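You operate a simulated robot arm through the tools that you are given. There is no shell and no other tool. Be economical: measure what you need, move in short steps, check, and stop when the job is done.

The job below is to be done with a simulated robot arm. You get a single attempt, and the scene is never put back.

## Task
Fill the open nut tub to its line from the matching large tub, then close both.
Fine: use the orange ladle and put it back.

It is judged by the outcome, as a careful person would: the job done as asked, and still so three seconds after it is handed in. It fails if anything else is knocked over, pushed out of place, dropped, spilled or broken.

## Robot
A 7-joint arm with a two-finger gripper on a trunk, on a base that drives. Base frame: it is fixed to the floor where the robot stands at the start and does not move with it; the origin is under the middle of the robot, x ahead of it, y to its left, z up; the surface under the hand at the start is at about z = 760. Readings come in mm, rad, newtons and seconds.
With the tool pointing down near the work surface it reaches from about 240 to 780 mm from the robot's upright axis, wherever it stands. Its first joint turns from -2.897 to 2.897 rad. Places, roughly: slot one of the small holder [300, 500, 800]; top of the grey table [700, 300, 800]. Payload 2.45 kg.
Tool frame: the origin (TCP) lies between the finger pads and is the grasp point; the fingertips stand 27 mm ahead of it; z points along the fingers, y is the line along which they close. The gripper opens to 80 mm. The gripper's body begins 54 mm behind the TCP.
Orientation is that of the tool frame in the base frame, as a unit quaternion [w, x, y, z]. With the fingers straight down and closing along the base's y, the tool's x points along the base's -x, its y along +y and its z along -z.

## Interface
- The arm moves only by the tool send_rows. Its arguments are lists of equal length, an entry for each row: "delta_rot": the turn, a rotation vector about the tool's x, y, z in units of 90 degrees (1.0 is 90 degrees), a list of three; "translation": the shift along the tool's x, y, z in units of 400 mm (1.0 is 400 mm), a list of three; "claw": the closure in counts, from 0 (fully open) to 255 (shut). In form: {"delta_rot": [[rx, ry, rz], ...], "translation": [[tx, ty, tz], ...], "claw": [claw, ...]}. A call has 1 to 12 rows; each row is the pose to reach, as a shift and turn from the pose commanded when the call began, along the tool's axes at that moment. A call with a number of a shift or a turn outside -1 to 1 is refused whole. Each row takes 0.2 s and may step no farther than 50 mm and 0.15 rad from the row before; otherwise, or with a gripper value out of range, the whole call is refused. Where a pose cannot be reached the arm comes as near as it can. A force on the tool above 40 N (or 10 N above the force at the start of the call, whichever is more), or a blocked arm, ends the call early, and 0.2 s more pass. The fingers move at their own pace (about 153 mm/s each) and stop on an object; they squeeze with about 21 N. The grip force told is the motor's: it shows also when the fingers shut on nothing. Time passes only in rows, and 0.2 s behind the last, so rows that repeat a pose let the fingers close. The reply holds the time, the measured pose of the TCP, the force on the tool along the base axes, the opening and the grip force, in the units named above and with some noise, with the torque about the TCP (base axes, N m) and any sound that the robot's microphone picked up.
- Cameras (640 x 400 px; columns grow to the right, rows downward): "scene" is now at [43.8, 164.1, 1629.8]; the picture's right is [0.36, -0.93, 0.00], its down [-0.81, -0.32, -0.50] and it looks along [0.47, 0.18, -0.86] (base axes); focal length 256 px, centre (320, 200). "wrist" rides on the gripper at [63, 12, -79] in the tool frame; the picture's right is [-0.19, 0.98, 0.00], its down [-0.72, -0.14, -0.68] and it looks along [-0.67, -0.13, 0.73] (tool axes); focal length 226 px, centre (320, 200). There is no depth. A picture from a camera that has moved, and an enlarged one, comes with that camera's place and axes in the base frame and with its lens.
- snapshot(camera): a new picture of that camera. The clock stands still meanwhile.
- slide_trunk(by): slides the trunk up (or, below 0, down) by that many mm; the arm and the scene camera ride with it, the base frame stays. It gives what a move gives, with no picture.
- roll_base(legs): drives the robot by 1 to 6 legs, each [ahead, turn to the left] in mm and rad, along the robot's own axes; the way and the turn of a leg run together, so that a leg with both is an arc; at most 1500 mm and 3.142 rad a leg. The arm and the cameras ride along, it lands a little off, and it stops where it bumps. It gives what a move gives.
- pan_tilt(pan, tilt): turns the head with the scene camera to pan (to the left, within 2.094 rad either way) and tilt (down, from -0.506 to 1.204), counted from straight ahead of the robot. It gives what a move gives.
- enlarge(camera, box): a new picture of the part [left, top, right, bottom] of that camera's present view, enlarged. The clock stands still meanwhile.
- sign_off(): hands the job in; it is judged then, once.

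Work in short steps. Places have to be worked out from the pictures, the camera data and where the tool is seen: move nearer, look again, correct. Check each grasp and each placing, and mend what went wrong. You have 120 turns and 90 pictures in all, those below and enlarged ones among them. Open the gripper and draw the arm clear of the work before you hand the job in, unless the task says otherwise; then end with one line.

The tools are called after "Request:" as name(argument=value, ...) on one line, values as JSON. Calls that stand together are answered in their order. send_rows: Moves the arm, as the interface text tells. Its arguments: {"type":"object","properties":{"delta_rot":{"type":"array"},"translation":{"type":"array"},"claw":{"type":"array"}},"required":["delta_rot","translation","claw"]} The other tools are called the same way: slide_trunk (by) slides the trunk up or down; roll_base (legs) drives the base; pan_tilt (pan, tilt) turns the head that bears the scene camera; snapshot (camera) takes a picture; enlarge (camera, box) takes an enlarged picture of a part of a camera's view; sign_off () hands the job in.

At the start:

```text
clock: 0.0
position: [411.7, 234.0, 1257.8]
ee_rot: [0.0, 0.0, 1.0, 0.001]
ft_force: [-0.7, 0.1, -0.3]
torque: [-0.01, 0.03, 0.0]
gripper_width: 79.9
grip_force: 0.1
trunk travel left (down, up): [-275.0, 265.0]
robot x, y, heading: [2.2, 2.0, -0.001]
head pan, tilt: [0.374, 1.045]
```

scene: 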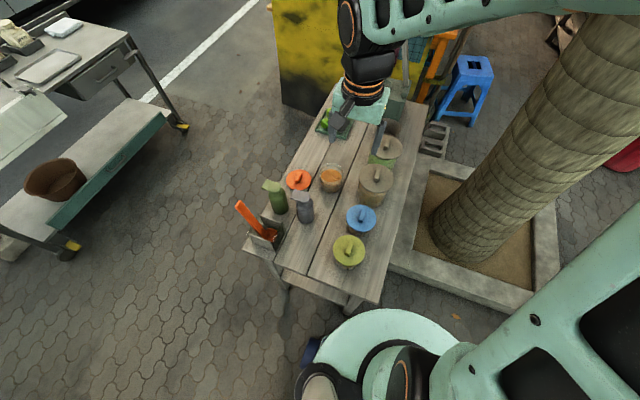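
wrist: 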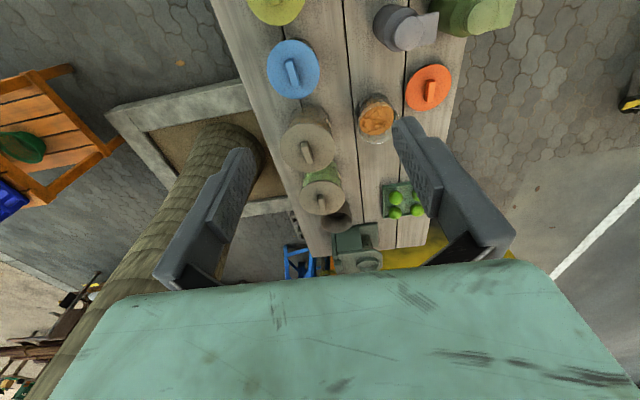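

I start by looking closer at the table with both cameras.

Request:
enlarge(camera="scene", box=[230, 90, 430, 310])

Request:
enlarge(camera="wrist", box=[220, 0, 540, 260])

```text
1.82 times, centred on (330, 200) of scene
camera zoom: at [43.8, 164.1, 1629.8], right [0.36, -0.93, 0.0], down [-0.81, -0.32, -0.5], along [0.47, 0.18, -0.86], focal length 465 px, centre (302, 200)
```

zoom: 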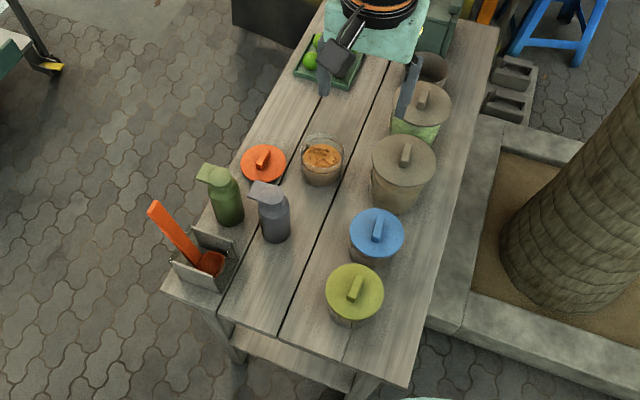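

```text
1.54 times, centred on (380, 130) of wrist
camera zoom: at [347.0, 246.6, 1336.2], right [0.19, 0.98, 0.0], down [0.72, -0.14, 0.68], along [0.67, -0.13, -0.73], focal length 348 px, centre (228, 308)
```

zoom: 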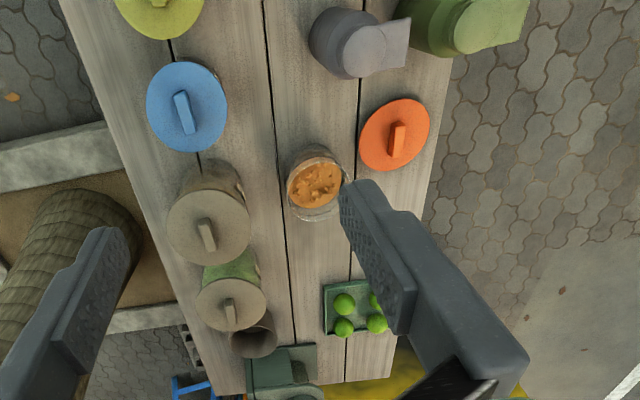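

The open tub stands near (580,330) and the large tubs near (597,167) and (752,163). I lower the hand to see contents and the fill line from the side.

Request:
send_rows(delta_rot=[[0, 0, 0], [0, 0, 0], [0, 0, 0], [0, 0, 0], [0, 0, 0]], translation=[[0.06, 0, 0.09], [0.12, 0, 0.18], [0.18, 0, 0.27], [0.24, 0, 0.36], [0.3, 0, 0.45]], claw=[0, 0, 0, 0, 0])

Request:
snapshot(camera="wrist")

Request:
enlarge(camera="scene", box=[230, 90, 430, 215])

```text
clock: 1.2
position: [287.9, 236.9, 1075.5]
ee_rot: [0.0, 0.001, 1.0, 0.0]
ft_force: [-0.4, 1.0, -0.1]
torque: [-0.03, -0.01, 0.0]
gripper_width: 80.1
grip_force: 0.0
trunk travel left (down, up): [-275.0, 265.0]
robot x, y, heading: [2.9, 0.6, -0.001]
head pan, tilt: [0.374, 1.045]
```

```text
85 pictures are left
camera wrist: at [224.8, 247.6, 1156.4], right [0.19, 0.98, 0.0], down [0.72, -0.14, 0.68], along [0.67, -0.13, -0.73], focal length 226 px, centre (320, 200)
```

wrist: 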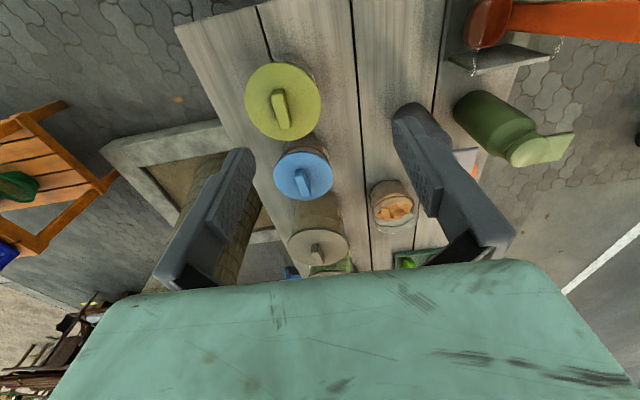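

```text
3.20 times, centred on (330, 152) of scene
camera zoom: at [36.1, 178.6, 1629.2], right [0.57, -0.82, 0.0], down [-0.71, -0.5, -0.5], along [0.41, 0.28, -0.87], focal length 818 px, centre (288, 352)
```

zoom: 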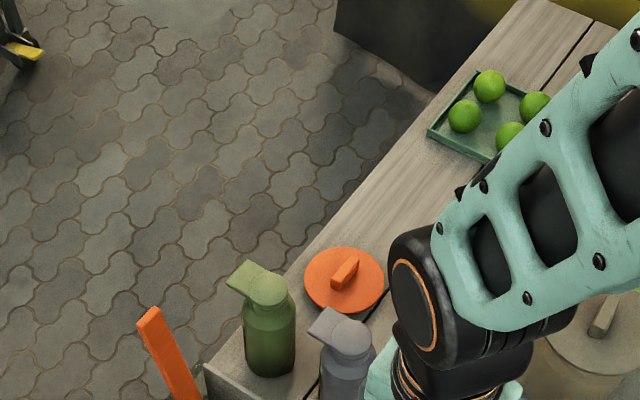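

The tubs are partly hidden by the fingers. I pitch the hand so the wrist camera looks more level, staying high.

Request:
send_rows(delta_rot=[[0, -0.09, 0], [0, -0.18, 0], [0, -0.27, 0], [0, -0.36, 0], [0, -0.45, 0], [0, -0.45, 0]], translation=[[0.0, 0.03, 0], [0.0, 0.06, 0.04], [0, 0.09, 0.08], [0, 0.12, 0.12], [0, 0.15, 0.16], [0, 0.15, 0.2]], claw=[0, 0, 0, 0, 0, 0])

Request:
snapshot(camera="wrist")

```text
clock: 2.4
position: [398.9, 175.7, 1054.4]
ee_rot: [0.295, 0.255, 0.921, 0.01]
ft_force: [-1.2, 0.6, 0.1]
torque: [-0.03, -0.02, -0.01]
gripper_width: 80.1
grip_force: 0.0
trunk travel left (down, up): [-275.0, 265.0]
robot x, y, heading: [0.7, -1.4, 0.001]
head pan, tilt: [0.374, 1.045]
stopped in row 5: the arm was blocked; the commanded pose is now the measured one
```

```text
83 pictures are left
camera wrist: at [316.3, 226.5, 1088.0], right [0.59, 0.76, 0.27], down [0.06, -0.38, 0.93], along [0.81, -0.53, -0.27], focal length 226 px, centre (320, 200)
```

wrist: 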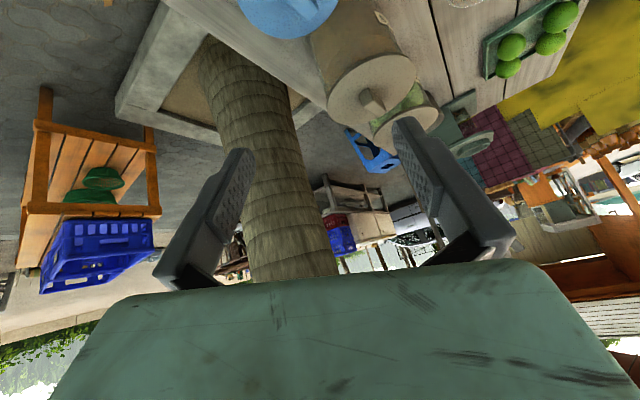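

The arm came to a joint limit in that pose. I turn it back to straight down and lift a bit; then I'll view with the head camera instead.

Request:
send_rows(delta_rot=[[0.002, 0.064, -0.055], [0.004, 0.128, -0.111], [0.006, 0.192, -0.166], [0.009, 0.257, -0.222], [0.011, 0.321, -0.277], [0.013, 0.385, -0.333]], translation=[[0, 0, -0.04], [0, 0, -0.08], [0, 0, -0.12], [0, 0, -0.16], [0, 0, -0.2], [0, 0, -0.25]], claw=[0, 0, 0, 0, 0, 0])

Request:
snapshot(camera="scene")

```text
clock: 3.8
position: [343.3, 186.3, 1134.6]
ee_rot: [-0.006, -0.002, 1.0, -0.002]
ft_force: [-0.1, -0.1, -0.6]
torque: [0.04, -0.01, 0.01]
gripper_width: 79.9
grip_force: 0.2
trunk travel left (down, up): [-275.0, 265.0]
robot x, y, heading: [-1.3, 1.5, -0.003]
head pan, tilt: [0.374, 1.045]
```

```text
82 pictures are left
camera scene: at [56.4, 139.4, 1639.3], right [0.0, -1.0, 0.0], down [-0.79, 0.0, -0.61], along [0.61, 0.0, -0.79], focal length 256 px, centre (320, 200)
```

scene: 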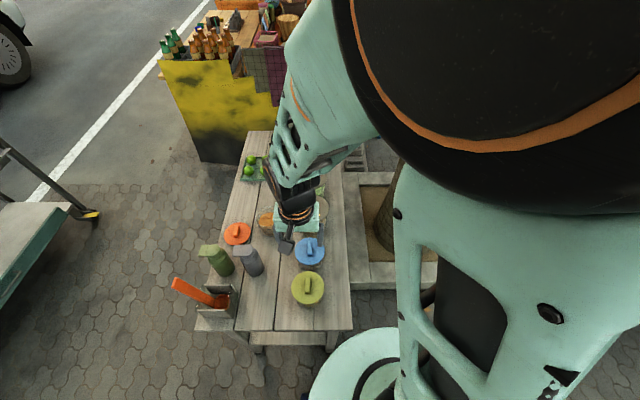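

The head seems to follow the hand. I now swing the hand to the left side, yawed to look toward -y, to see the tubs from the side.

Request:
send_rows(delta_rot=[[0, 0, 0.09], [0, 0, 0.18], [0, 0, 0.27], [0, 0, 0.36], [0, 0, 0.45], [0, 0, 0.54], [0, 0, 0.63], [0, 0, 0.72], [0, 0, 0.81], [0, 0, 0.9], [0, 0, 0.95]], translation=[[-0.03, 0.07, 0.01], [-0.06, 0.14, 0.02], [-0.09, 0.21, 0.04], [-0.12, 0.28, 0.06], [-0.15, 0.35, 0.08], [-0.18, 0.42, 0.1], [-0.21, 0.49, 0.12], [-0.24, 0.56, 0.14], [-0.27, 0.63, 0.16], [-0.3, 0.7, 0.18], [-0.32, 0.735, 0.185]], claw=[0, 0, 0, 0, 0, 0, 0, 0, 0, 0, 0])

Request:
snapshot(camera="wrist")

Request:
snapshot(camera="scene")

```text
clock: 6.2
position: [471.1, 485.6, 1061.6]
ee_rot: [-0.002, 0.677, 0.736, 0.0]
ft_force: [0.1, 0.5, -0.6]
torque: [0.02, -0.02, -0.02]
gripper_width: 80.3
grip_force: 0.0
trunk travel left (down, up): [-275.0, 265.0]
robot x, y, heading: [0.4, 1.1, 0.003]
head pan, tilt: [0.374, 1.045]
```

```text
81 pictures are left
camera wrist: at [478.4, 547.6, 1141.5], right [0.99, -0.11, 0.0], down [-0.08, -0.73, 0.68], along [-0.08, -0.68, -0.73], focal length 226 px, centre (320, 200)
```

wrist: 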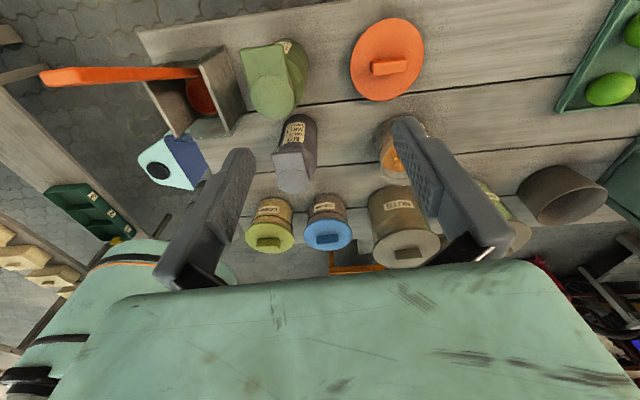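

```text
80 pictures are left
camera scene: at [44.0, 164.6, 1629.7], right [0.36, -0.93, 0.0], down [-0.81, -0.32, -0.5], along [0.47, 0.18, -0.87], focal length 256 px, centre (320, 200)
```

scene: 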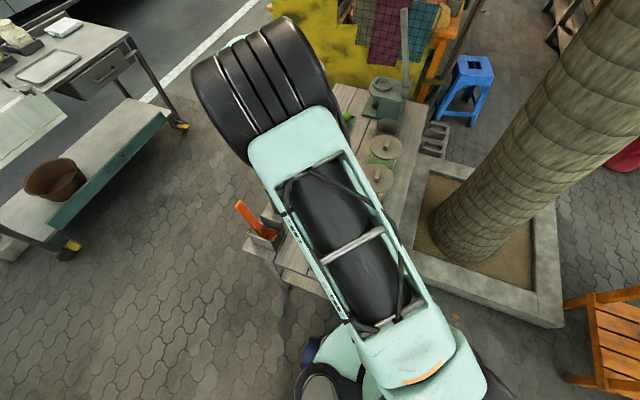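

Labels are readable: the nearer large tub says "NUTS". I enlarge to check the labels and the open tub.

Request:
enlarge(camera="wrist", box=[230, 90, 430, 280])

Request:
enlarge(camera="wrist", box=[30, 0, 350, 200])

```text
2.11 times, centred on (330, 185) of wrist
camera zoom: at [478.4, 547.6, 1141.5], right [0.99, -0.11, 0.0], down [-0.08, -0.73, 0.68], along [-0.08, -0.68, -0.73], focal length 476 px, centre (299, 232)
```

zoom: 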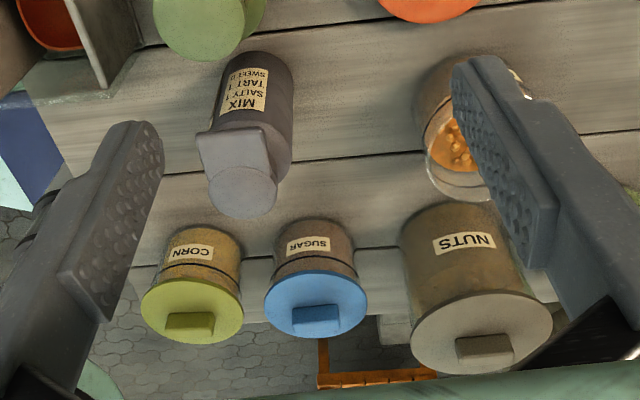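

```text
2.00 times, centred on (190, 100) of wrist
camera zoom: at [478.4, 547.6, 1141.5], right [0.99, -0.11, 0.0], down [-0.08, -0.73, 0.68], along [-0.08, -0.68, -0.73], focal length 452 px, centre (580, 400)
```

zoom: 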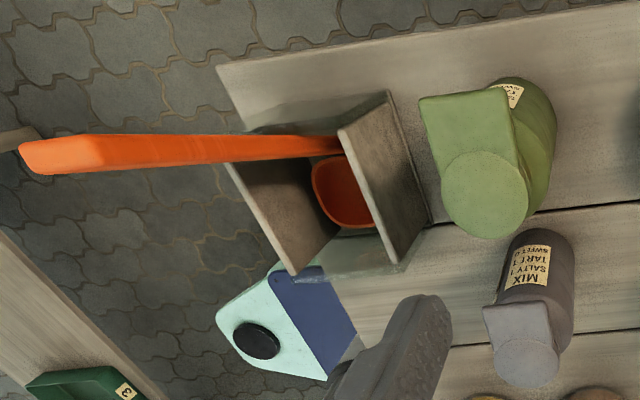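

The nearer large tub is NUTS (open small tub matches, same content). I shift +x to view the open tub between the fingers.

Request:
send_rows(delta_rot=[[0, 0, 0], [0, 0, 0], [0, 0, 0]], translation=[[0, 0.1, 0.04], [0, 0.2, 0.1], [0.0, 0.3, 0.15]], claw=[0, 0, 0])

Request:
enlarge(camera="wrist", box=[170, 20, 570, 270])

```text
clock: 7.0
position: [594.8, 493.0, 1006.2]
ee_rot: [-0.001, 0.678, 0.735, 0.001]
ft_force: [-0.2, 0.5, 0.8]
torque: [0.0, -0.01, -0.01]
gripper_width: 79.9
grip_force: 0.0
trunk travel left (down, up): [-275.0, 265.0]
robot x, y, heading: [-1.7, 2.0, -0.001]
head pan, tilt: [0.374, 1.045]
```

```text
1.60 times, centred on (370, 145) of wrist
camera zoom: at [601.6, 556.0, 1085.3], right [0.99, -0.11, 0.0], down [-0.08, -0.73, 0.68], along [-0.08, -0.68, -0.73], focal length 362 px, centre (240, 288)
```

zoom: 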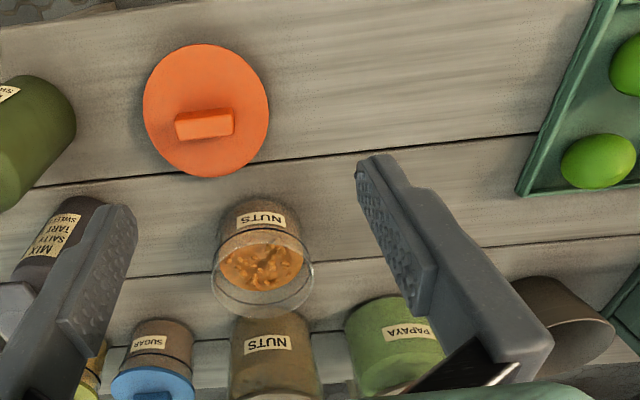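

Open NUTS tub is well in view; I zoom for its line and geometry.

Request:
enlarge(camera="wrist", box=[280, 130, 400, 230])

Request:
enlarge(camera="wrist", box=[240, 200, 400, 275])

```text
4.00 times, centred on (340, 180) of wrist
camera zoom: at [601.6, 556.0, 1085.3], right [0.99, -0.11, 0.0], down [-0.08, -0.73, 0.68], along [-0.08, -0.68, -0.73], focal length 904 px, centre (240, 280)
```

zoom: 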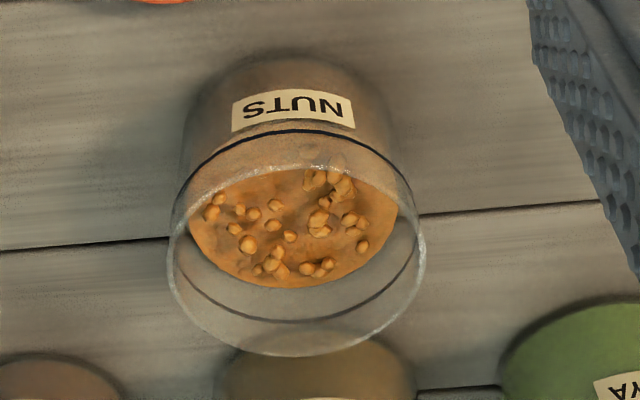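

```text
4.00 times, centred on (320, 238) of wrist
camera zoom: at [601.6, 556.0, 1085.3], right [0.99, -0.11, 0.0], down [-0.08, -0.73, 0.68], along [-0.08, -0.68, -0.73], focal length 904 px, centre (320, 50)
```

zoom: 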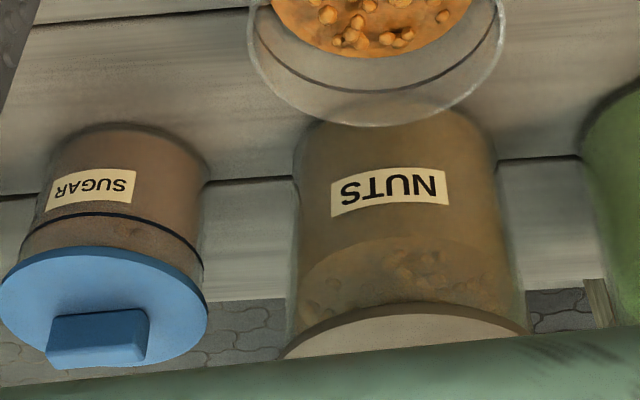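

Rim of the open tub ≈ (596,328,825), Ø≈97; large NUTS lid ≈ (601,169,885); ladle end ≈ (292,523,967). Now a scene look at the holder; head first fixed toward it.

Request:
pan_tilt(pan=0.6, tilt=1.0)

Request:
snapshot(camera="scene")

```text
clock: 7.7
position: [594.5, 493.0, 1006.3]
ee_rot: [-0.001, 0.677, 0.736, 0.0]
ft_force: [-0.4, 0.4, 0.7]
torque: [-0.02, 0.0, 0.01]
gripper_width: 79.9
grip_force: 0.0
trunk travel left (down, up): [-275.0, 265.0]
robot x, y, heading: [4.8, 0.6, 0.001]
head pan, tilt: [0.6, 1.0]
```

```text
74 pictures are left
camera scene: at [38.9, 179.2, 1632.8], right [0.56, -0.83, 0.0], down [-0.69, -0.48, -0.54], along [0.45, 0.3, -0.84], focal length 256 px, centre (320, 200)
```

scene: 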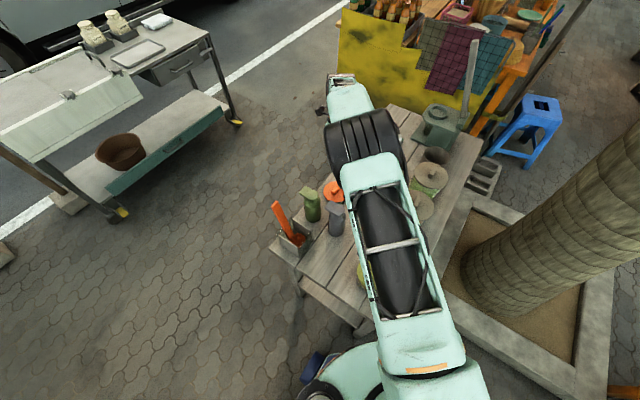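

Zooming on the holder.

Request:
enlarge(camera="scene", box=[255, 175, 365, 275])

```text
4.00 times, centred on (310, 225) of scene
camera zoom: at [38.9, 179.2, 1632.8], right [0.56, -0.83, 0.0], down [-0.69, -0.48, -0.54], along [0.45, 0.3, -0.84], focal length 1023 px, centre (360, 100)
```

zoom: 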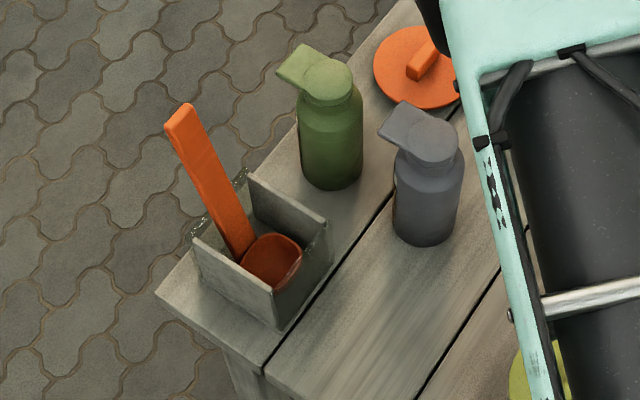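

The ladle has a flat ~25 mm wide handle leaning to +y and a ~58 mm cup. Pouring will need the hand tilted with fingers outward, so I test that tilt high over the table.

Request:
send_rows(delta_rot=[[0, 0, 0], [0, 0, 0], [0, 0, 0], [0, 0.09, 0], [0, 0.18, 0], [0, 0.27, 0], [0, 0.36, 0], [0, 0.45, 0], [0, 0.54, 0], [0, 0.63, 0], [0, 0.72, 0], [0, 0.8, 0]], translation=[[-0.07, -0.05, -0.06], [-0.14, -0.1, -0.12], [-0.21, -0.14, -0.18], [-0.28, -0.18, -0.24], [-0.35, -0.22, -0.3], [-0.42, -0.26, -0.36], [-0.43, -0.28, -0.37], [-0.43, -0.28, -0.37], [-0.43, -0.28, -0.37], [-0.43, -0.28, -0.37], [-0.43, -0.28, -0.37], [-0.43, -0.28, -0.37]], claw=[0, 0, 0, 0, 0, 0, 0, 0, 0, 0, 0, 0])

Request:
snapshot(camera="scene")

Request:
snapshot(camera="wrist")

```text
clock: 10.3
position: [494.3, 310.5, 1151.3]
ee_rot: [-0.433, 0.548, 0.594, 0.4]
ft_force: [0.1, -0.5, -0.7]
torque: [0.02, -0.02, 0.0]
gripper_width: 80.0
grip_force: 0.1
trunk travel left (down, up): [-275.0, 265.0]
robot x, y, heading: [-1.8, 0.0, -0.002]
head pan, tilt: [0.6, 1.0]
```

```text
72 pictures are left
camera scene: at [39.6, 178.8, 1632.8], right [0.56, -0.83, 0.0], down [-0.69, -0.48, -0.54], along [0.45, 0.31, -0.84], focal length 256 px, centre (320, 200)
```

scene: 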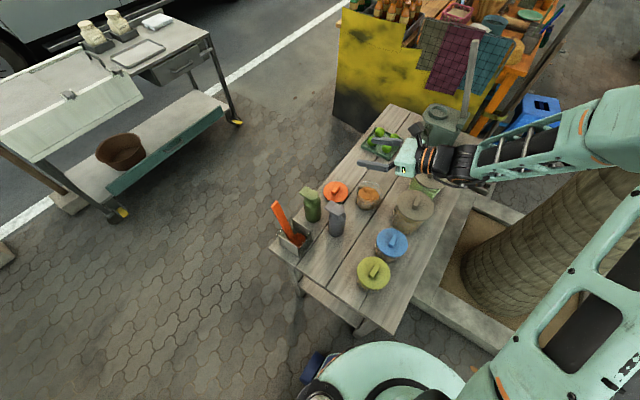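

```text
71 pictures are left
camera wrist: at [511.8, 255.6, 1236.4], right [0.98, 0.02, -0.18], down [-0.07, -0.88, -0.48], along [-0.17, 0.48, -0.86], focal length 226 px, centre (320, 200)
```

wrist: 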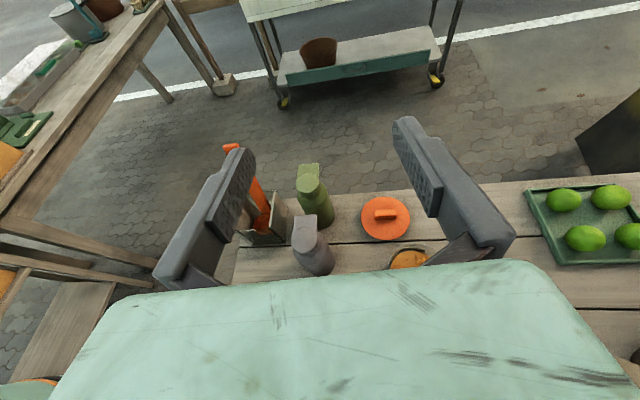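

Tilt works nicely here. Now lids first: I turn the hand back to straight down, closing along y, before going over the large NUTS lid.

Request:
send_rows(delta_rot=[[0.049, -0.053, -0.067], [0.098, -0.106, -0.134], [0.147, -0.159, -0.201], [0.196, -0.212, -0.268], [0.245, -0.265, -0.335], [0.294, -0.318, -0.402], [0.343, -0.371, -0.469], [0.392, -0.424, -0.536], [0.441, -0.477, -0.603], [0.49, -0.53, -0.67], [0.539, -0.583, -0.737], [0.588, -0.636, -0.805]], translation=[[0, 0, 0], [0, 0, 0], [0, 0, 0], [0, 0, 0], [0, 0, 0], [0, 0, 0], [0, 0, 0], [0, 0, 0], [0, 0, 0], [0, 0, 0], [0, 0, 0], [0, 0, 0]], claw=[0, 0, 0, 0, 0, 0, 0, 0, 0, 0, 0, 0])

Request:
enlarge(camera="wrist", box=[170, 20, 490, 270])

```text
refused: row 1 steps farther than a row can; nothing moved
```

```text
1.60 times, centred on (330, 145) of wrist
camera zoom: at [511.8, 255.6, 1236.4], right [0.98, 0.02, -0.18], down [-0.07, -0.88, -0.48], along [-0.17, 0.48, -0.86], focal length 362 px, centre (304, 288)
```

zoom: 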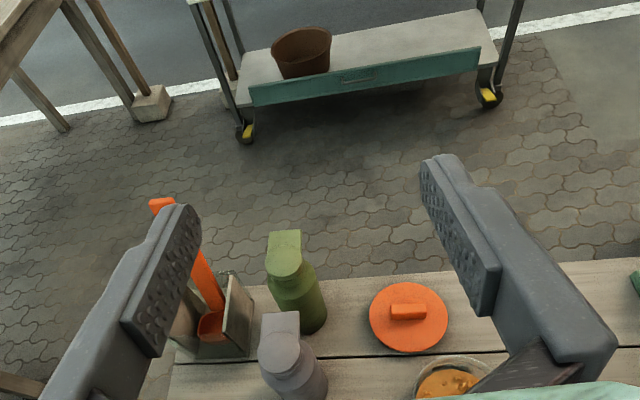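

The step was slightly too big; I retry with smaller steps.

Request:
send_rows(delta_rot=[[0.042, -0.046, -0.058], [0.085, -0.092, -0.116], [0.127, -0.137, -0.174], [0.169, -0.183, -0.232], [0.211, -0.229, -0.29], [0.254, -0.275, -0.348], [0.296, -0.32, -0.405], [0.338, -0.366, -0.463], [0.381, -0.412, -0.521], [0.423, -0.458, -0.579], [0.465, -0.504, -0.637], [0.507, -0.549, -0.695]], translation=[[0, 0, 0], [0, 0, 0], [0, 0, 0], [0, 0, 0], [0, 0, 0], [0, 0, 0], [0, 0, 0], [0, 0, 0], [0, 0, 0], [0, 0, 0], [0, 0, 0], [0, 0, 0]], claw=[0, 0, 0, 0, 0, 0, 0, 0, 0, 0, 0, 0])

```text
clock: 12.9
position: [494.3, 311.2, 1152.9]
ee_rot: [-0.071, 0.089, 0.991, 0.065]
ft_force: [-0.4, 0.2, 0.4]
torque: [0.03, 0.03, -0.03]
gripper_width: 79.8
grip_force: 0.1
trunk travel left (down, up): [-275.0, 265.0]
robot x, y, heading: [-3.4, -2.4, 0.002]
head pan, tilt: [0.6, 1.0]
```

Finish the small remaining turn.

Request:
send_rows(delta_rot=[[0.041, -0.045, -0.056], [0.083, -0.09, -0.113]], translation=[[0, 0, 0], [0, 0, 0]], claw=[0, 0])

Request:
send_rows(delta_rot=[[0, 0, 0], [0, 0, 0], [0, 0, 0], [0, 0, 0], [0, 0, 0]], translation=[[-0.02, -0.07, 0.06], [-0.05, -0.14, 0.12], [-0.09, -0.21, 0.18], [-0.12, -0.28, 0.24], [-0.15, -0.35, 0.3]], claw=[0, 0, 0, 0, 0])

Request:
snapshot(camera="wrist")

Request:
snapshot(camera="scene")

```text
clock: 13.5
position: [493.2, 311.7, 1153.2]
ee_rot: [-0.001, 0.001, 1.0, 0.0]
ft_force: [-0.5, -0.2, -0.4]
torque: [0.01, -0.02, 0.0]
gripper_width: 80.1
grip_force: 0.1
trunk travel left (down, up): [-275.0, 265.0]
robot x, y, heading: [-3.5, 1.3, -0.002]
head pan, tilt: [0.6, 1.0]
```

```text
clock: 14.7
position: [549.5, 171.9, 1031.9]
ee_rot: [-0.002, 0.001, 1.0, 0.001]
ft_force: [0.7, -0.1, -0.2]
torque: [0.03, 0.0, -0.01]
gripper_width: 79.9
grip_force: 0.1
trunk travel left (down, up): [-275.0, 265.0]
robot x, y, heading: [2.5, 0.0, 0.008]
head pan, tilt: [0.6, 1.0]
```

```text
69 pictures are left
camera wrist: at [487.0, 183.7, 1112.1], right [0.19, 0.98, 0.0], down [0.72, -0.14, 0.68], along [0.67, -0.13, -0.73], focal length 226 px, centre (320, 200)
```

wrist: 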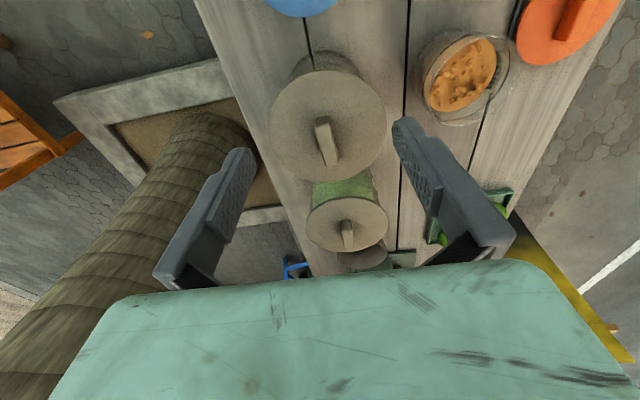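

```text
68 pictures are left
camera scene: at [39.5, 178.8, 1632.8], right [0.56, -0.83, 0.0], down [-0.69, -0.48, -0.54], along [0.45, 0.31, -0.84], focal length 256 px, centre (320, 200)
```

scene: 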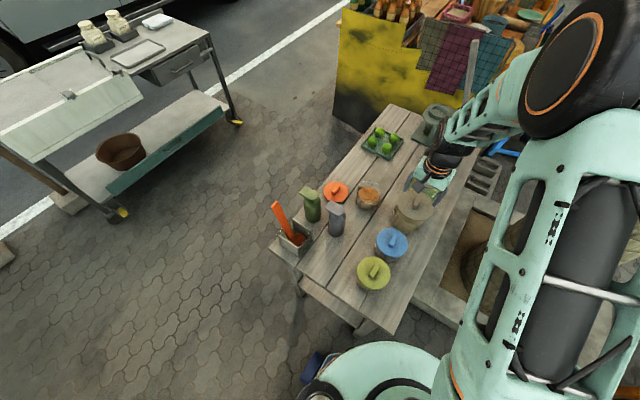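

The bar of the large lid runs along x, centred near (598,169), top maybe ~905. I move above it and descend carefully.

Request:
send_rows(delta_rot=[[0, 0, 0], [0, 0, 0], [0, 0, 0]], translation=[[-0.121, -0.007, 0], [-0.121, -0.007, 0.1], [-0.121, -0.007, 0.2]], claw=[0, 0, 0])

Request:
snapshot(camera="wrist")

Request:
enlarge(camera="scene", box=[360, 130, 480, 250])

```text
clock: 15.5
position: [599.2, 166.7, 950.8]
ee_rot: [-0.001, 0.002, 1.0, 0.001]
ft_force: [-0.3, 0.3, 0.5]
torque: [-0.02, -0.04, -0.01]
gripper_width: 79.9
grip_force: 0.0
trunk travel left (down, up): [-275.0, 265.0]
robot x, y, heading: [2.5, -0.0, -0.003]
head pan, tilt: [0.6, 1.0]
```

```text
67 pictures are left
camera wrist: at [536.0, 179.4, 1030.0], right [0.2, 0.98, 0.0], down [0.72, -0.14, 0.68], along [0.67, -0.13, -0.73], focal length 226 px, centre (320, 200)
```

wrist: 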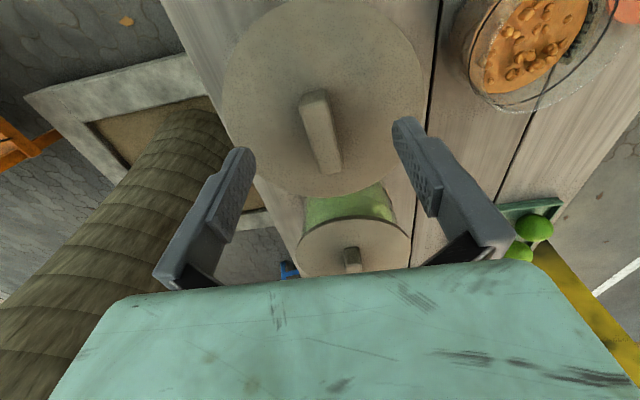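

```text
3.33 times, centred on (420, 190) of scene
camera zoom: at [38.9, 179.5, 1632.7], right [0.56, -0.83, 0.0], down [-0.69, -0.48, -0.54], along [0.45, 0.3, -0.84], focal length 853 px, centre (-13, 233)
```

zoom: 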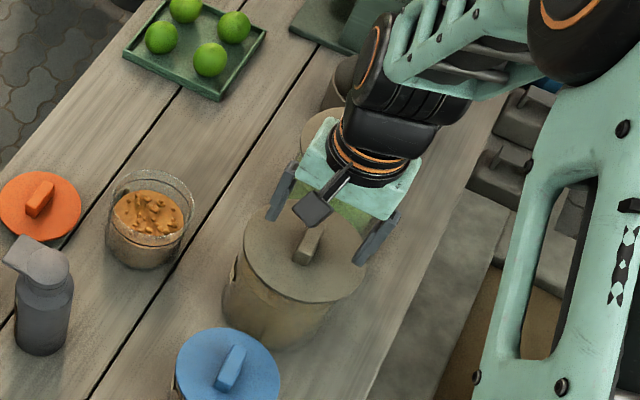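

The lid plane seems ~878 and bar top ~898, centred under the hand. I descend until ~906 with force stop, then close.

Request:
send_rows(delta_rot=[[0, 0, 0], [0, 0, 0], [0, 0, 0]], translation=[[0, 0, 0.05], [0, 0, 0.09], [0, 0, 0.11]], claw=[0, 0, 0])

Request:
enlarge(camera="scene", box=[380, 160, 460, 240])

Request:
snapshot(camera="wrist")

```text
clock: 16.0
position: [602.1, 168.3, 931.3]
ee_rot: [0.002, 0.002, 1.0, 0.001]
ft_force: [-6.8, -1.7, 15.8]
torque: [-0.41, 0.35, -0.12]
gripper_width: 76.0
grip_force: 0.0
trunk travel left (down, up): [-275.0, 265.0]
robot x, y, heading: [0.7, 0.6, -0.002]
head pan, tilt: [0.6, 1.0]
stopped in row 2: the force on the tool passed its limit at 52 N (the readings are from after the stop); the commanded pose is now the measured one
```

```text
5.00 times, centred on (420, 200) of scene
camera zoom: at [38.3, 178.8, 1633.1], right [0.56, -0.83, 0.0], down [-0.69, -0.48, -0.54], along [0.45, 0.31, -0.84], focal length 1279 px, centre (-180, 200)
```

zoom: 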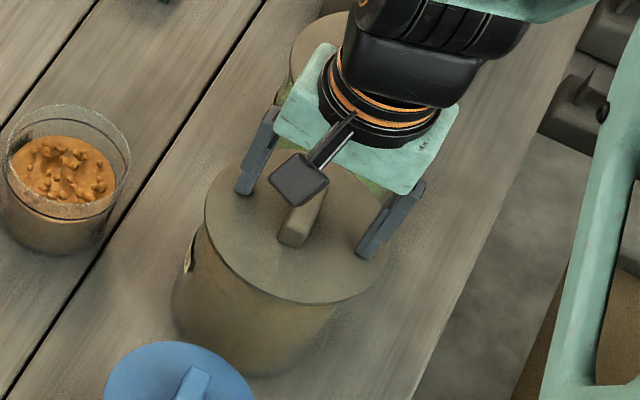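

```text
64 pictures are left
camera wrist: at [538.2, 179.8, 1010.8], right [0.2, 0.98, 0.0], down [0.71, -0.15, 0.68], along [0.67, -0.13, -0.73], focal length 226 px, centre (320, 200)
```

wrist: 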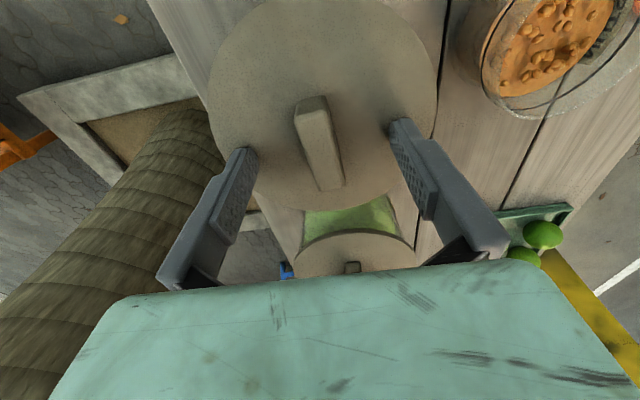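

The tips touched the lid: lid top is ≈903, so its centre is nearer, (584,171). I lift a little, shift back 17 mm and close there.

Request:
send_rows(delta_rot=[[0, 0, 0], [0, 0, 0], [0, 0, 0], [0, 0, 0], [0, 0, 0], [0, 0, 0], [0, 0, 0]], translation=[[0, 0, -0.025], [0.043, 0.007, -0.025], [0.043, 0.007, -0.012], [0.043, 0.007, -0.012], [0.043, 0.007, -0.012], [0.043, 0.007, -0.012], [0.043, 0.007, -0.012]], claw=[0, 0, 0, 200, 255, 255, 255])

Request:
snapshot(camera="wrist")

```text
clock: 17.6
position: [584.6, 171.4, 934.1]
ee_rot: [0.002, 0.001, 1.0, 0.001]
ft_force: [0.6, 0.3, 0.1]
torque: [0.01, -0.01, -0.02]
gripper_width: 0.0
grip_force: 21.0
trunk travel left (down, up): [-275.0, 265.0]
robot x, y, heading: [0.1, -2.0, -0.004]
head pan, tilt: [0.6, 1.0]
```

```text
63 pictures are left
camera wrist: at [521.0, 183.0, 1013.9], right [0.2, 0.98, 0.0], down [0.72, -0.14, 0.68], along [0.67, -0.13, -0.73], focal length 226 px, centre (320, 200)
```

wrist: 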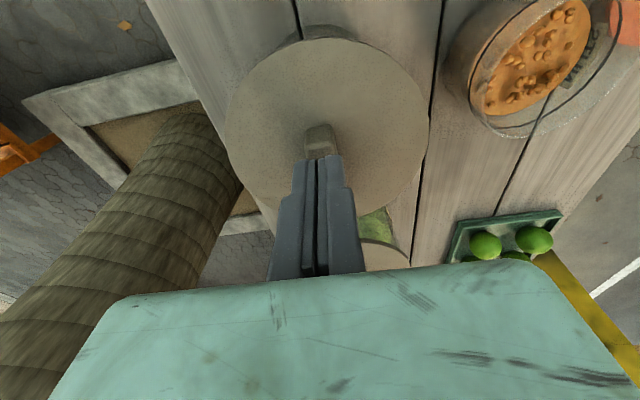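

The fingers closed just above the bar (lid ≈ 888, bar top < 907). I open, lower ~12 mm and close again.

Request:
send_rows(delta_rot=[[0, 0, 0], [0, 0, 0], [0, 0, 0], [0, 0, 0], [0, 0, 0]], translation=[[0, 0, 0], [0, 0, 0], [0, 0, 0], [0, 0, 0.02], [0, 0, 0.03]], claw=[0, 0, 0, 0, 0])

Request:
send_rows(delta_rot=[[0, 0, 0], [0, 0, 0], [0, 0, 0], [0, 0, 0]], translation=[[0, 0, 0], [0, 0, 0], [0, 0, 0], [0, 0, 0]], claw=[255, 255, 255, 255])

Request:
snapshot(camera="wrist")

```text
clock: 18.8
position: [586.8, 170.1, 931.2]
ee_rot: [0.005, 0.002, 1.0, 0.001]
ft_force: [-5.7, -4.5, 17.0]
torque: [-0.61, 0.24, -0.1]
gripper_width: 74.6
grip_force: 0.1
trunk travel left (down, up): [-275.0, 265.0]
robot x, y, heading: [1.1, 0.8, -0.004]
head pan, tilt: [0.6, 1.0]
stopped in row 5: the force on the tool passed its limit at 46 N (the readings are from after the stop); the commanded pose is now the measured one
```

```text
clock: 19.8
position: [585.9, 169.8, 927.4]
ee_rot: [0.003, 0.002, 1.0, 0.001]
ft_force: [-0.5, 0.0, -0.4]
torque: [0.0, -0.04, 0.0]
gripper_width: 15.1
grip_force: 21.2
trunk travel left (down, up): [-275.0, 265.0]
robot x, y, heading: [0.9, 1.1, -0.001]
head pan, tilt: [0.6, 1.0]
heard: snap
```

```text
62 pictures are left
camera wrist: at [522.7, 182.8, 1007.1], right [0.2, 0.98, 0.0], down [0.71, -0.15, 0.69], along [0.67, -0.13, -0.73], focal length 226 px, centre (320, 200)
```

wrist: 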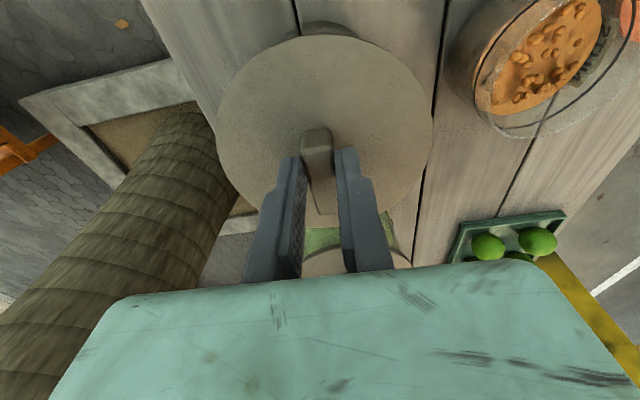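

Bar gripped (15 mm). I lift slowly to see if the lid comes free.

Request:
send_rows(delta_rot=[[0, 0, 0], [0, 0, 0], [0, 0, 0], [0, 0, 0]], translation=[[0, 0, -0.02], [0, 0, -0.05], [0, 0, -0.1], [0, 0, -0.2]], claw=[255, 255, 255, 255])

Request:
snapshot(camera="wrist")

Request:
enlarge(camera="scene", box=[330, 130, 490, 280])

```text
clock: 20.8
position: [584.6, 172.0, 1006.0]
ee_rot: [0.004, 0.003, 1.0, 0.001]
ft_force: [-0.6, -0.5, -0.5]
torque: [-0.01, -0.02, 0.04]
gripper_width: 15.0
grip_force: 21.1
trunk travel left (down, up): [-275.0, 265.0]
robot x, y, heading: [0.7, 3.0, 0.005]
head pan, tilt: [0.6, 1.0]
```

```text
61 pictures are left
camera wrist: at [520.9, 183.8, 1084.7], right [0.2, 0.98, 0.0], down [0.71, -0.15, 0.69], along [0.67, -0.13, -0.73], focal length 226 px, centre (320, 200)
```

wrist: 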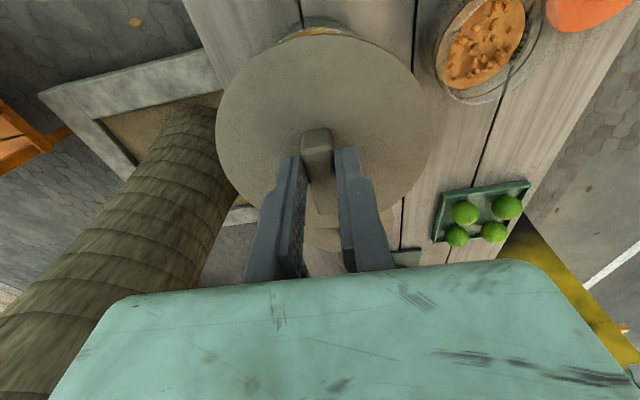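

```text
2.67 times, centred on (410, 205) of scene
camera zoom: at [38.6, 178.9, 1632.9], right [0.56, -0.83, 0.0], down [-0.69, -0.48, -0.54], along [0.45, 0.31, -0.84], focal length 682 px, centre (80, 187)
```

zoom: 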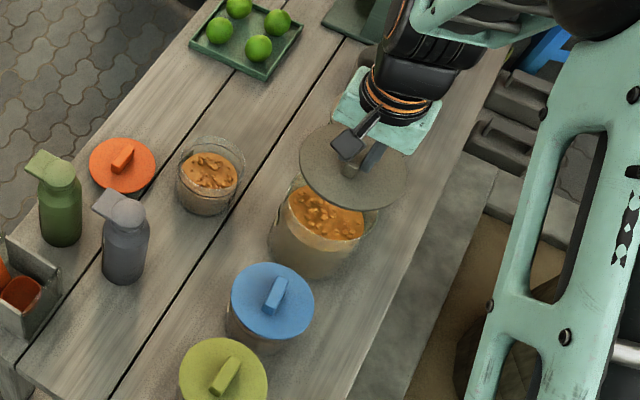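

The lid is off and the large tub shows nuts. I carry the lid to the free spot near (318,308), still high.

Request:
send_rows(delta_rot=[[0, 0, 0], [0, 0, 0], [0, 0, 0], [0, 0, 0], [0, 0, 0], [0, 0, 0], [0, 0, 0], [0, 0, 0], [0, 0, 0], [0, 0, 0]], translation=[[0.095, 0.049, 0], [0.19, 0.097, 0], [0.285, 0.146, 0], [0.38, 0.194, 0], [0.475, 0.243, 0], [0.57, 0.291, 0], [0.665, 0.34, 0], [0.665, 0.34, 0.1], [0.665, 0.34, 0.2], [0.665, 0.34, 0.3]], claw=[255, 255, 255, 255, 255, 255, 255, 255, 255, 255])

Request:
enlarge(camera="scene", box=[240, 160, 440, 310])

Request:
snapshot(camera="wrist")

```text
clock: 23.0
position: [319.8, 309.7, 885.8]
ee_rot: [0.004, 0.002, 1.0, 0.002]
ft_force: [-0.3, -0.3, 0.3]
torque: [0.01, -0.04, -0.04]
gripper_width: 14.8
grip_force: 20.6
trunk travel left (down, up): [-275.0, 265.0]
robot x, y, heading: [-0.1, -2.5, 0.005]
head pan, tilt: [0.6, 1.0]
```

```text
2.67 times, centred on (340, 235) of scene
camera zoom: at [38.9, 179.5, 1632.7], right [0.56, -0.83, 0.0], down [-0.69, -0.48, -0.54], along [0.45, 0.3, -0.84], focal length 682 px, centre (267, 107)
```

zoom: 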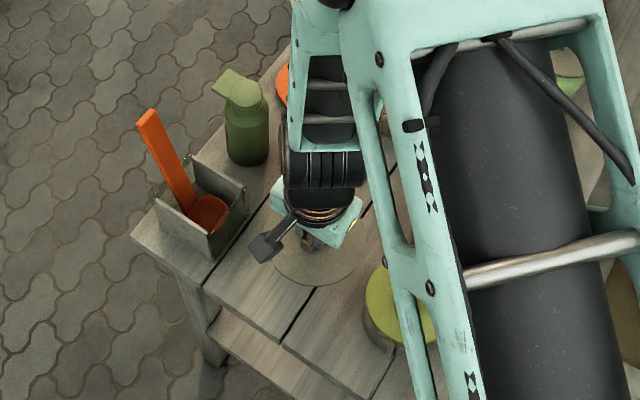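

```text
58 pictures are left
camera wrist: at [255.5, 322.0, 964.7], right [0.2, 0.98, 0.0], down [0.71, -0.15, 0.69], along [0.67, -0.13, -0.73], focal length 226 px, centre (320, 200)
```

wrist: 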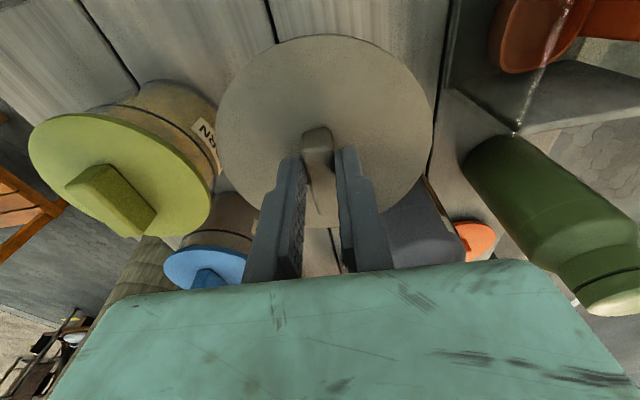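

The spot is clear but snug beside the corn tub; I shift 10 mm toward me and lower.

Request:
send_rows(delta_rot=[[0, 0, 0], [0, 0, 0], [0, 0, 0], [0, 0, 0], [0, 0, 0], [0, 0, 0]], translation=[[0.025, 0.006, 0], [0.025, 0.006, 0.08], [0.025, 0.006, 0.14], [0.025, 0.006, 0.17], [0.025, 0.006, 0.18], [0.025, 0.006, 0.19]], claw=[255, 255, 255, 255, 255, 255])

Request:
snapshot(camera="wrist")

```text
clock: 24.4
position: [312.5, 310.0, 810.0]
ee_rot: [0.004, 0.003, 1.0, 0.001]
ft_force: [-0.2, 0.5, 0.1]
torque: [-0.03, 0.01, -0.03]
gripper_width: 15.4
grip_force: 21.0
trunk travel left (down, up): [-275.0, 265.0]
robot x, y, heading: [-2.6, -1.1, -0.0]
head pan, tilt: [0.6, 1.0]
```

```text
57 pictures are left
camera wrist: at [247.6, 322.7, 889.4], right [0.2, 0.98, 0.0], down [0.71, -0.15, 0.69], along [0.67, -0.13, -0.73], focal length 226 px, centre (320, 200)
```

wrist: 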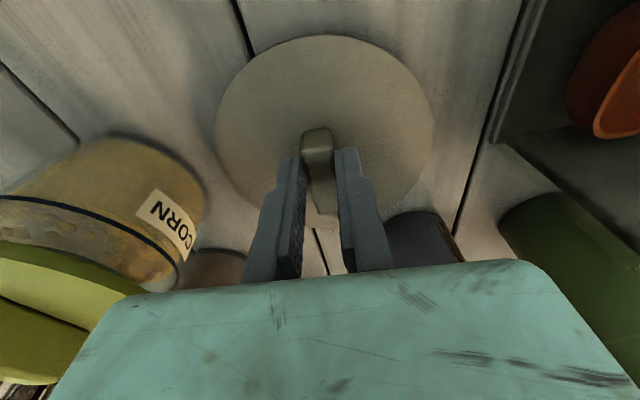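

Not touching yet; I continue down in small steps.

Request:
send_rows(delta_rot=[[0, 0, 0], [0, 0, 0], [0, 0, 0], [0, 0, 0], [0, 0, 0], [0, 0, 0]], translation=[[0, 0, 0.008], [0, 0, 0.016], [0, 0, 0.02], [0, 0, 0.024], [0, 0, 0.028], [0, 0, 0.032]], claw=[255, 255, 255, 255, 255, 255])

```text
clock: 25.8
position: [313.6, 308.9, 798.1]
ee_rot: [0.005, 0.003, 1.0, 0.002]
ft_force: [-1.9, 5.8, 29.0]
torque: [0.04, 0.01, 0.09]
gripper_width: 14.8
grip_force: 21.1
trunk travel left (down, up): [-275.0, 265.0]
robot x, y, heading: [1.7, 2.0, -0.003]
head pan, tilt: [0.6, 1.0]
```

The lid rests on the table. I release and rise.

Request:
send_rows(delta_rot=[[0, 0, 0], [0, 0, 0], [0, 0, 0], [0, 0, 0], [0, 0, 0], [0, 0, 0], [0, 0, 0], [0, 0, 0]], translation=[[0, 0, -0.006], [0, 0, -0.006], [0, 0, -0.006], [0, 0, -0.1], [0, 0, -0.22], [0, 0, -0.34], [0, 0, -0.46], [0, 0, -0.56]], claw=[150, 120, 60, 60, 0, 0, 0, 0])

Request:
snapshot(camera="wrist")

```text
clock: 27.6
position: [310.2, 309.9, 1021.0]
ee_rot: [0.003, 0.003, 1.0, 0.001]
ft_force: [-0.7, 0.1, -0.7]
torque: [-0.01, -0.02, -0.03]
gripper_width: 80.2
grip_force: 0.0
trunk travel left (down, up): [-275.0, 265.0]
robot x, y, heading: [-0.9, 1.2, -0.0]
head pan, tilt: [0.6, 1.0]
```

```text
56 pictures are left
camera wrist: at [245.8, 322.9, 1099.3], right [0.2, 0.98, 0.0], down [0.71, -0.15, 0.69], along [0.67, -0.13, -0.73], focal length 226 px, centre (320, 200)
```

wrist: 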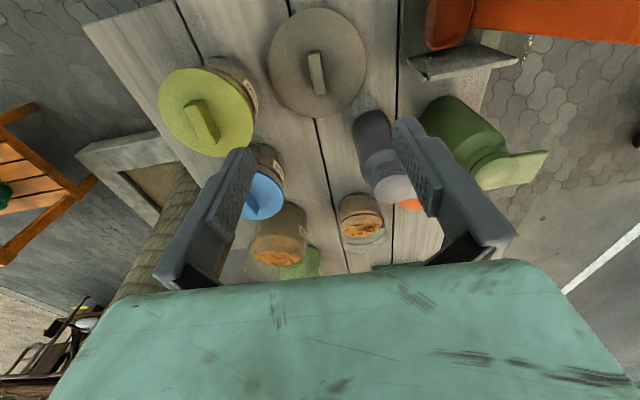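

Lid parked well. Before taking the ladle I test the pour tilt range above the large tub, moving and yawing first.

Request:
send_rows(delta_rot=[[0, 0, 0.09], [0, 0, 0.18], [0, 0, 0.27], [0, 0, 0.36], [0, 0, 0.45], [0, 0, 0.54], [0, 0, 0.63], [0, 0, 0.72], [0, 0, 0.81], [0, 0, 0.9], [0, 0, 0.99], [0, 0, 1.0]], translation=[[-0.05, 0, -0.02], [-0.11, 0, -0.04], [-0.17, -0.03, -0.06], [-0.23, -0.06, -0.08], [-0.29, -0.09, -0.08], [-0.35, -0.12, -0.08], [-0.41, -0.15, -0.08], [-0.47, -0.18, -0.08], [-0.53, -0.21, -0.08], [-0.59, -0.25, -0.08], [-0.63, -0.29, -0.08], [-0.63, -0.3, -0.08]], claw=[0, 0, 0, 0, 0, 0, 0, 0, 0, 0, 0, 0])

Request:
send_rows(delta_rot=[[0, 0.095, 0], [0, 0.19, 0], [0, 0.285, 0], [0, 0.38, 0], [0, 0.475, 0], [0, 0.57, 0], [0, 0.665, 0], [0, 0.76, 0], [0, 0.855, 0], [0, 0.95, 0], [0, 1.0, 0]], translation=[[0, 0, 0], [0, 0, 0], [0, 0, 0], [0, 0, 0], [0, 0, 0], [0, 0, 0], [0, 0, 0], [0, 0, 0], [0, 0, 0], [0, 0, 0], [0, 0, 0]], claw=[0, 0, 0, 0, 0, 0, 0, 0, 0, 0, 0])

Request:
send_rows(delta_rot=[[0, 0.09, 0], [0, 0.18, 0], [0, 0.27, 0]], translation=[[0, 0, 0], [0, 0, 0], [0, 0, 0]], claw=[0, 0, 0])

Request:
snapshot(camera="scene")

```text
clock: 30.2
position: [562.1, 189.9, 1055.1]
ee_rot: [0.001, 0.709, 0.705, 0.002]
ft_force: [-0.4, 0.0, 0.1]
torque: [-0.03, 0.0, 0.0]
gripper_width: 80.2
grip_force: 0.1
trunk travel left (down, up): [-275.0, 265.0]
robot x, y, heading: [0.7, 3.6, -0.0]
head pan, tilt: [0.6, 1.0]
```

```text
clock: 32.6
position: [562.9, 188.9, 1055.4]
ee_rot: [-0.498, 0.499, 0.499, 0.504]
ft_force: [-0.9, -0.4, -0.3]
torque: [0.03, 0.01, 0.0]
gripper_width: 79.9
grip_force: 0.0
trunk travel left (down, up): [-275.0, 265.0]
robot x, y, heading: [-3.4, -1.7, 0.002]
head pan, tilt: [0.6, 1.0]
```

```text
clock: 33.4
position: [562.4, 187.9, 1054.7]
ee_rot: [-0.591, 0.382, 0.384, 0.598]
ft_force: [-0.4, 0.1, 0.6]
torque: [0.03, 0.01, -0.01]
gripper_width: 79.9
grip_force: 0.1
trunk travel left (down, up): [-275.0, 265.0]
robot x, y, heading: [1.3, 0.0, -0.0]
head pan, tilt: [0.6, 1.0]
```

```text
55 pictures are left
camera scene: at [39.2, 179.1, 1632.8], right [0.56, -0.83, 0.0], down [-0.69, -0.48, -0.54], along [0.45, 0.3, -0.84], focal length 256 px, centre (320, 200)
```

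scene: 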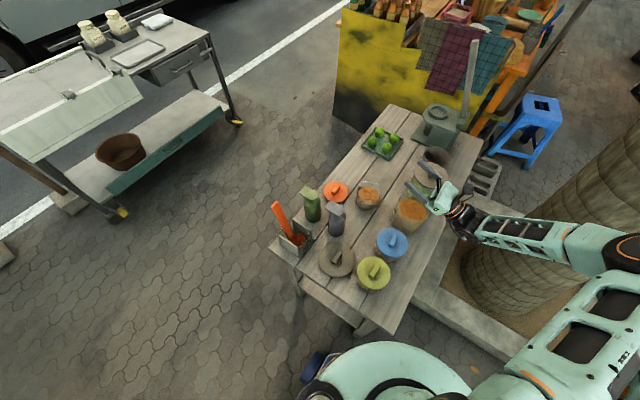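

Tilt up to 114° works. With the view unobstructed I zoom on the ladle and on the tubs.

Request:
enlarge(camera="scene", box=[255, 190, 345, 260])

Request:
enlarge(camera="scene", box=[340, 160, 450, 250])

```text
5.71 times, centred on (300, 225) of scene
camera zoom: at [39.2, 179.1, 1632.8], right [0.56, -0.83, 0.0], down [-0.69, -0.48, -0.54], along [0.45, 0.3, -0.84], focal length 1462 px, centre (434, 57)
```

zoom: 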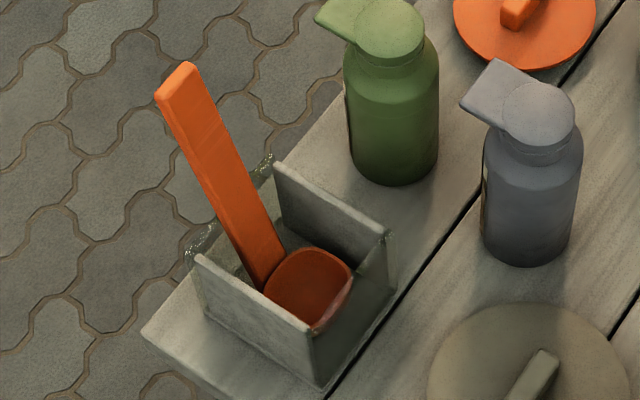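

```text
4.44 times, centred on (395, 205) of scene
camera zoom: at [39.2, 179.1, 1632.8], right [0.56, -0.83, 0.0], down [-0.69, -0.48, -0.54], along [0.45, 0.3, -0.84], focal length 1137 px, centre (-13, 178)
```

zoom: 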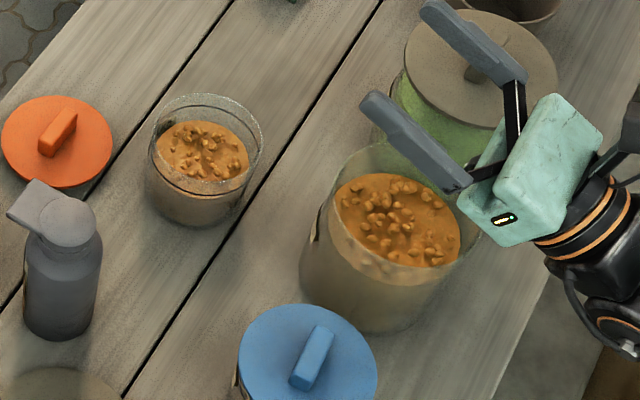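

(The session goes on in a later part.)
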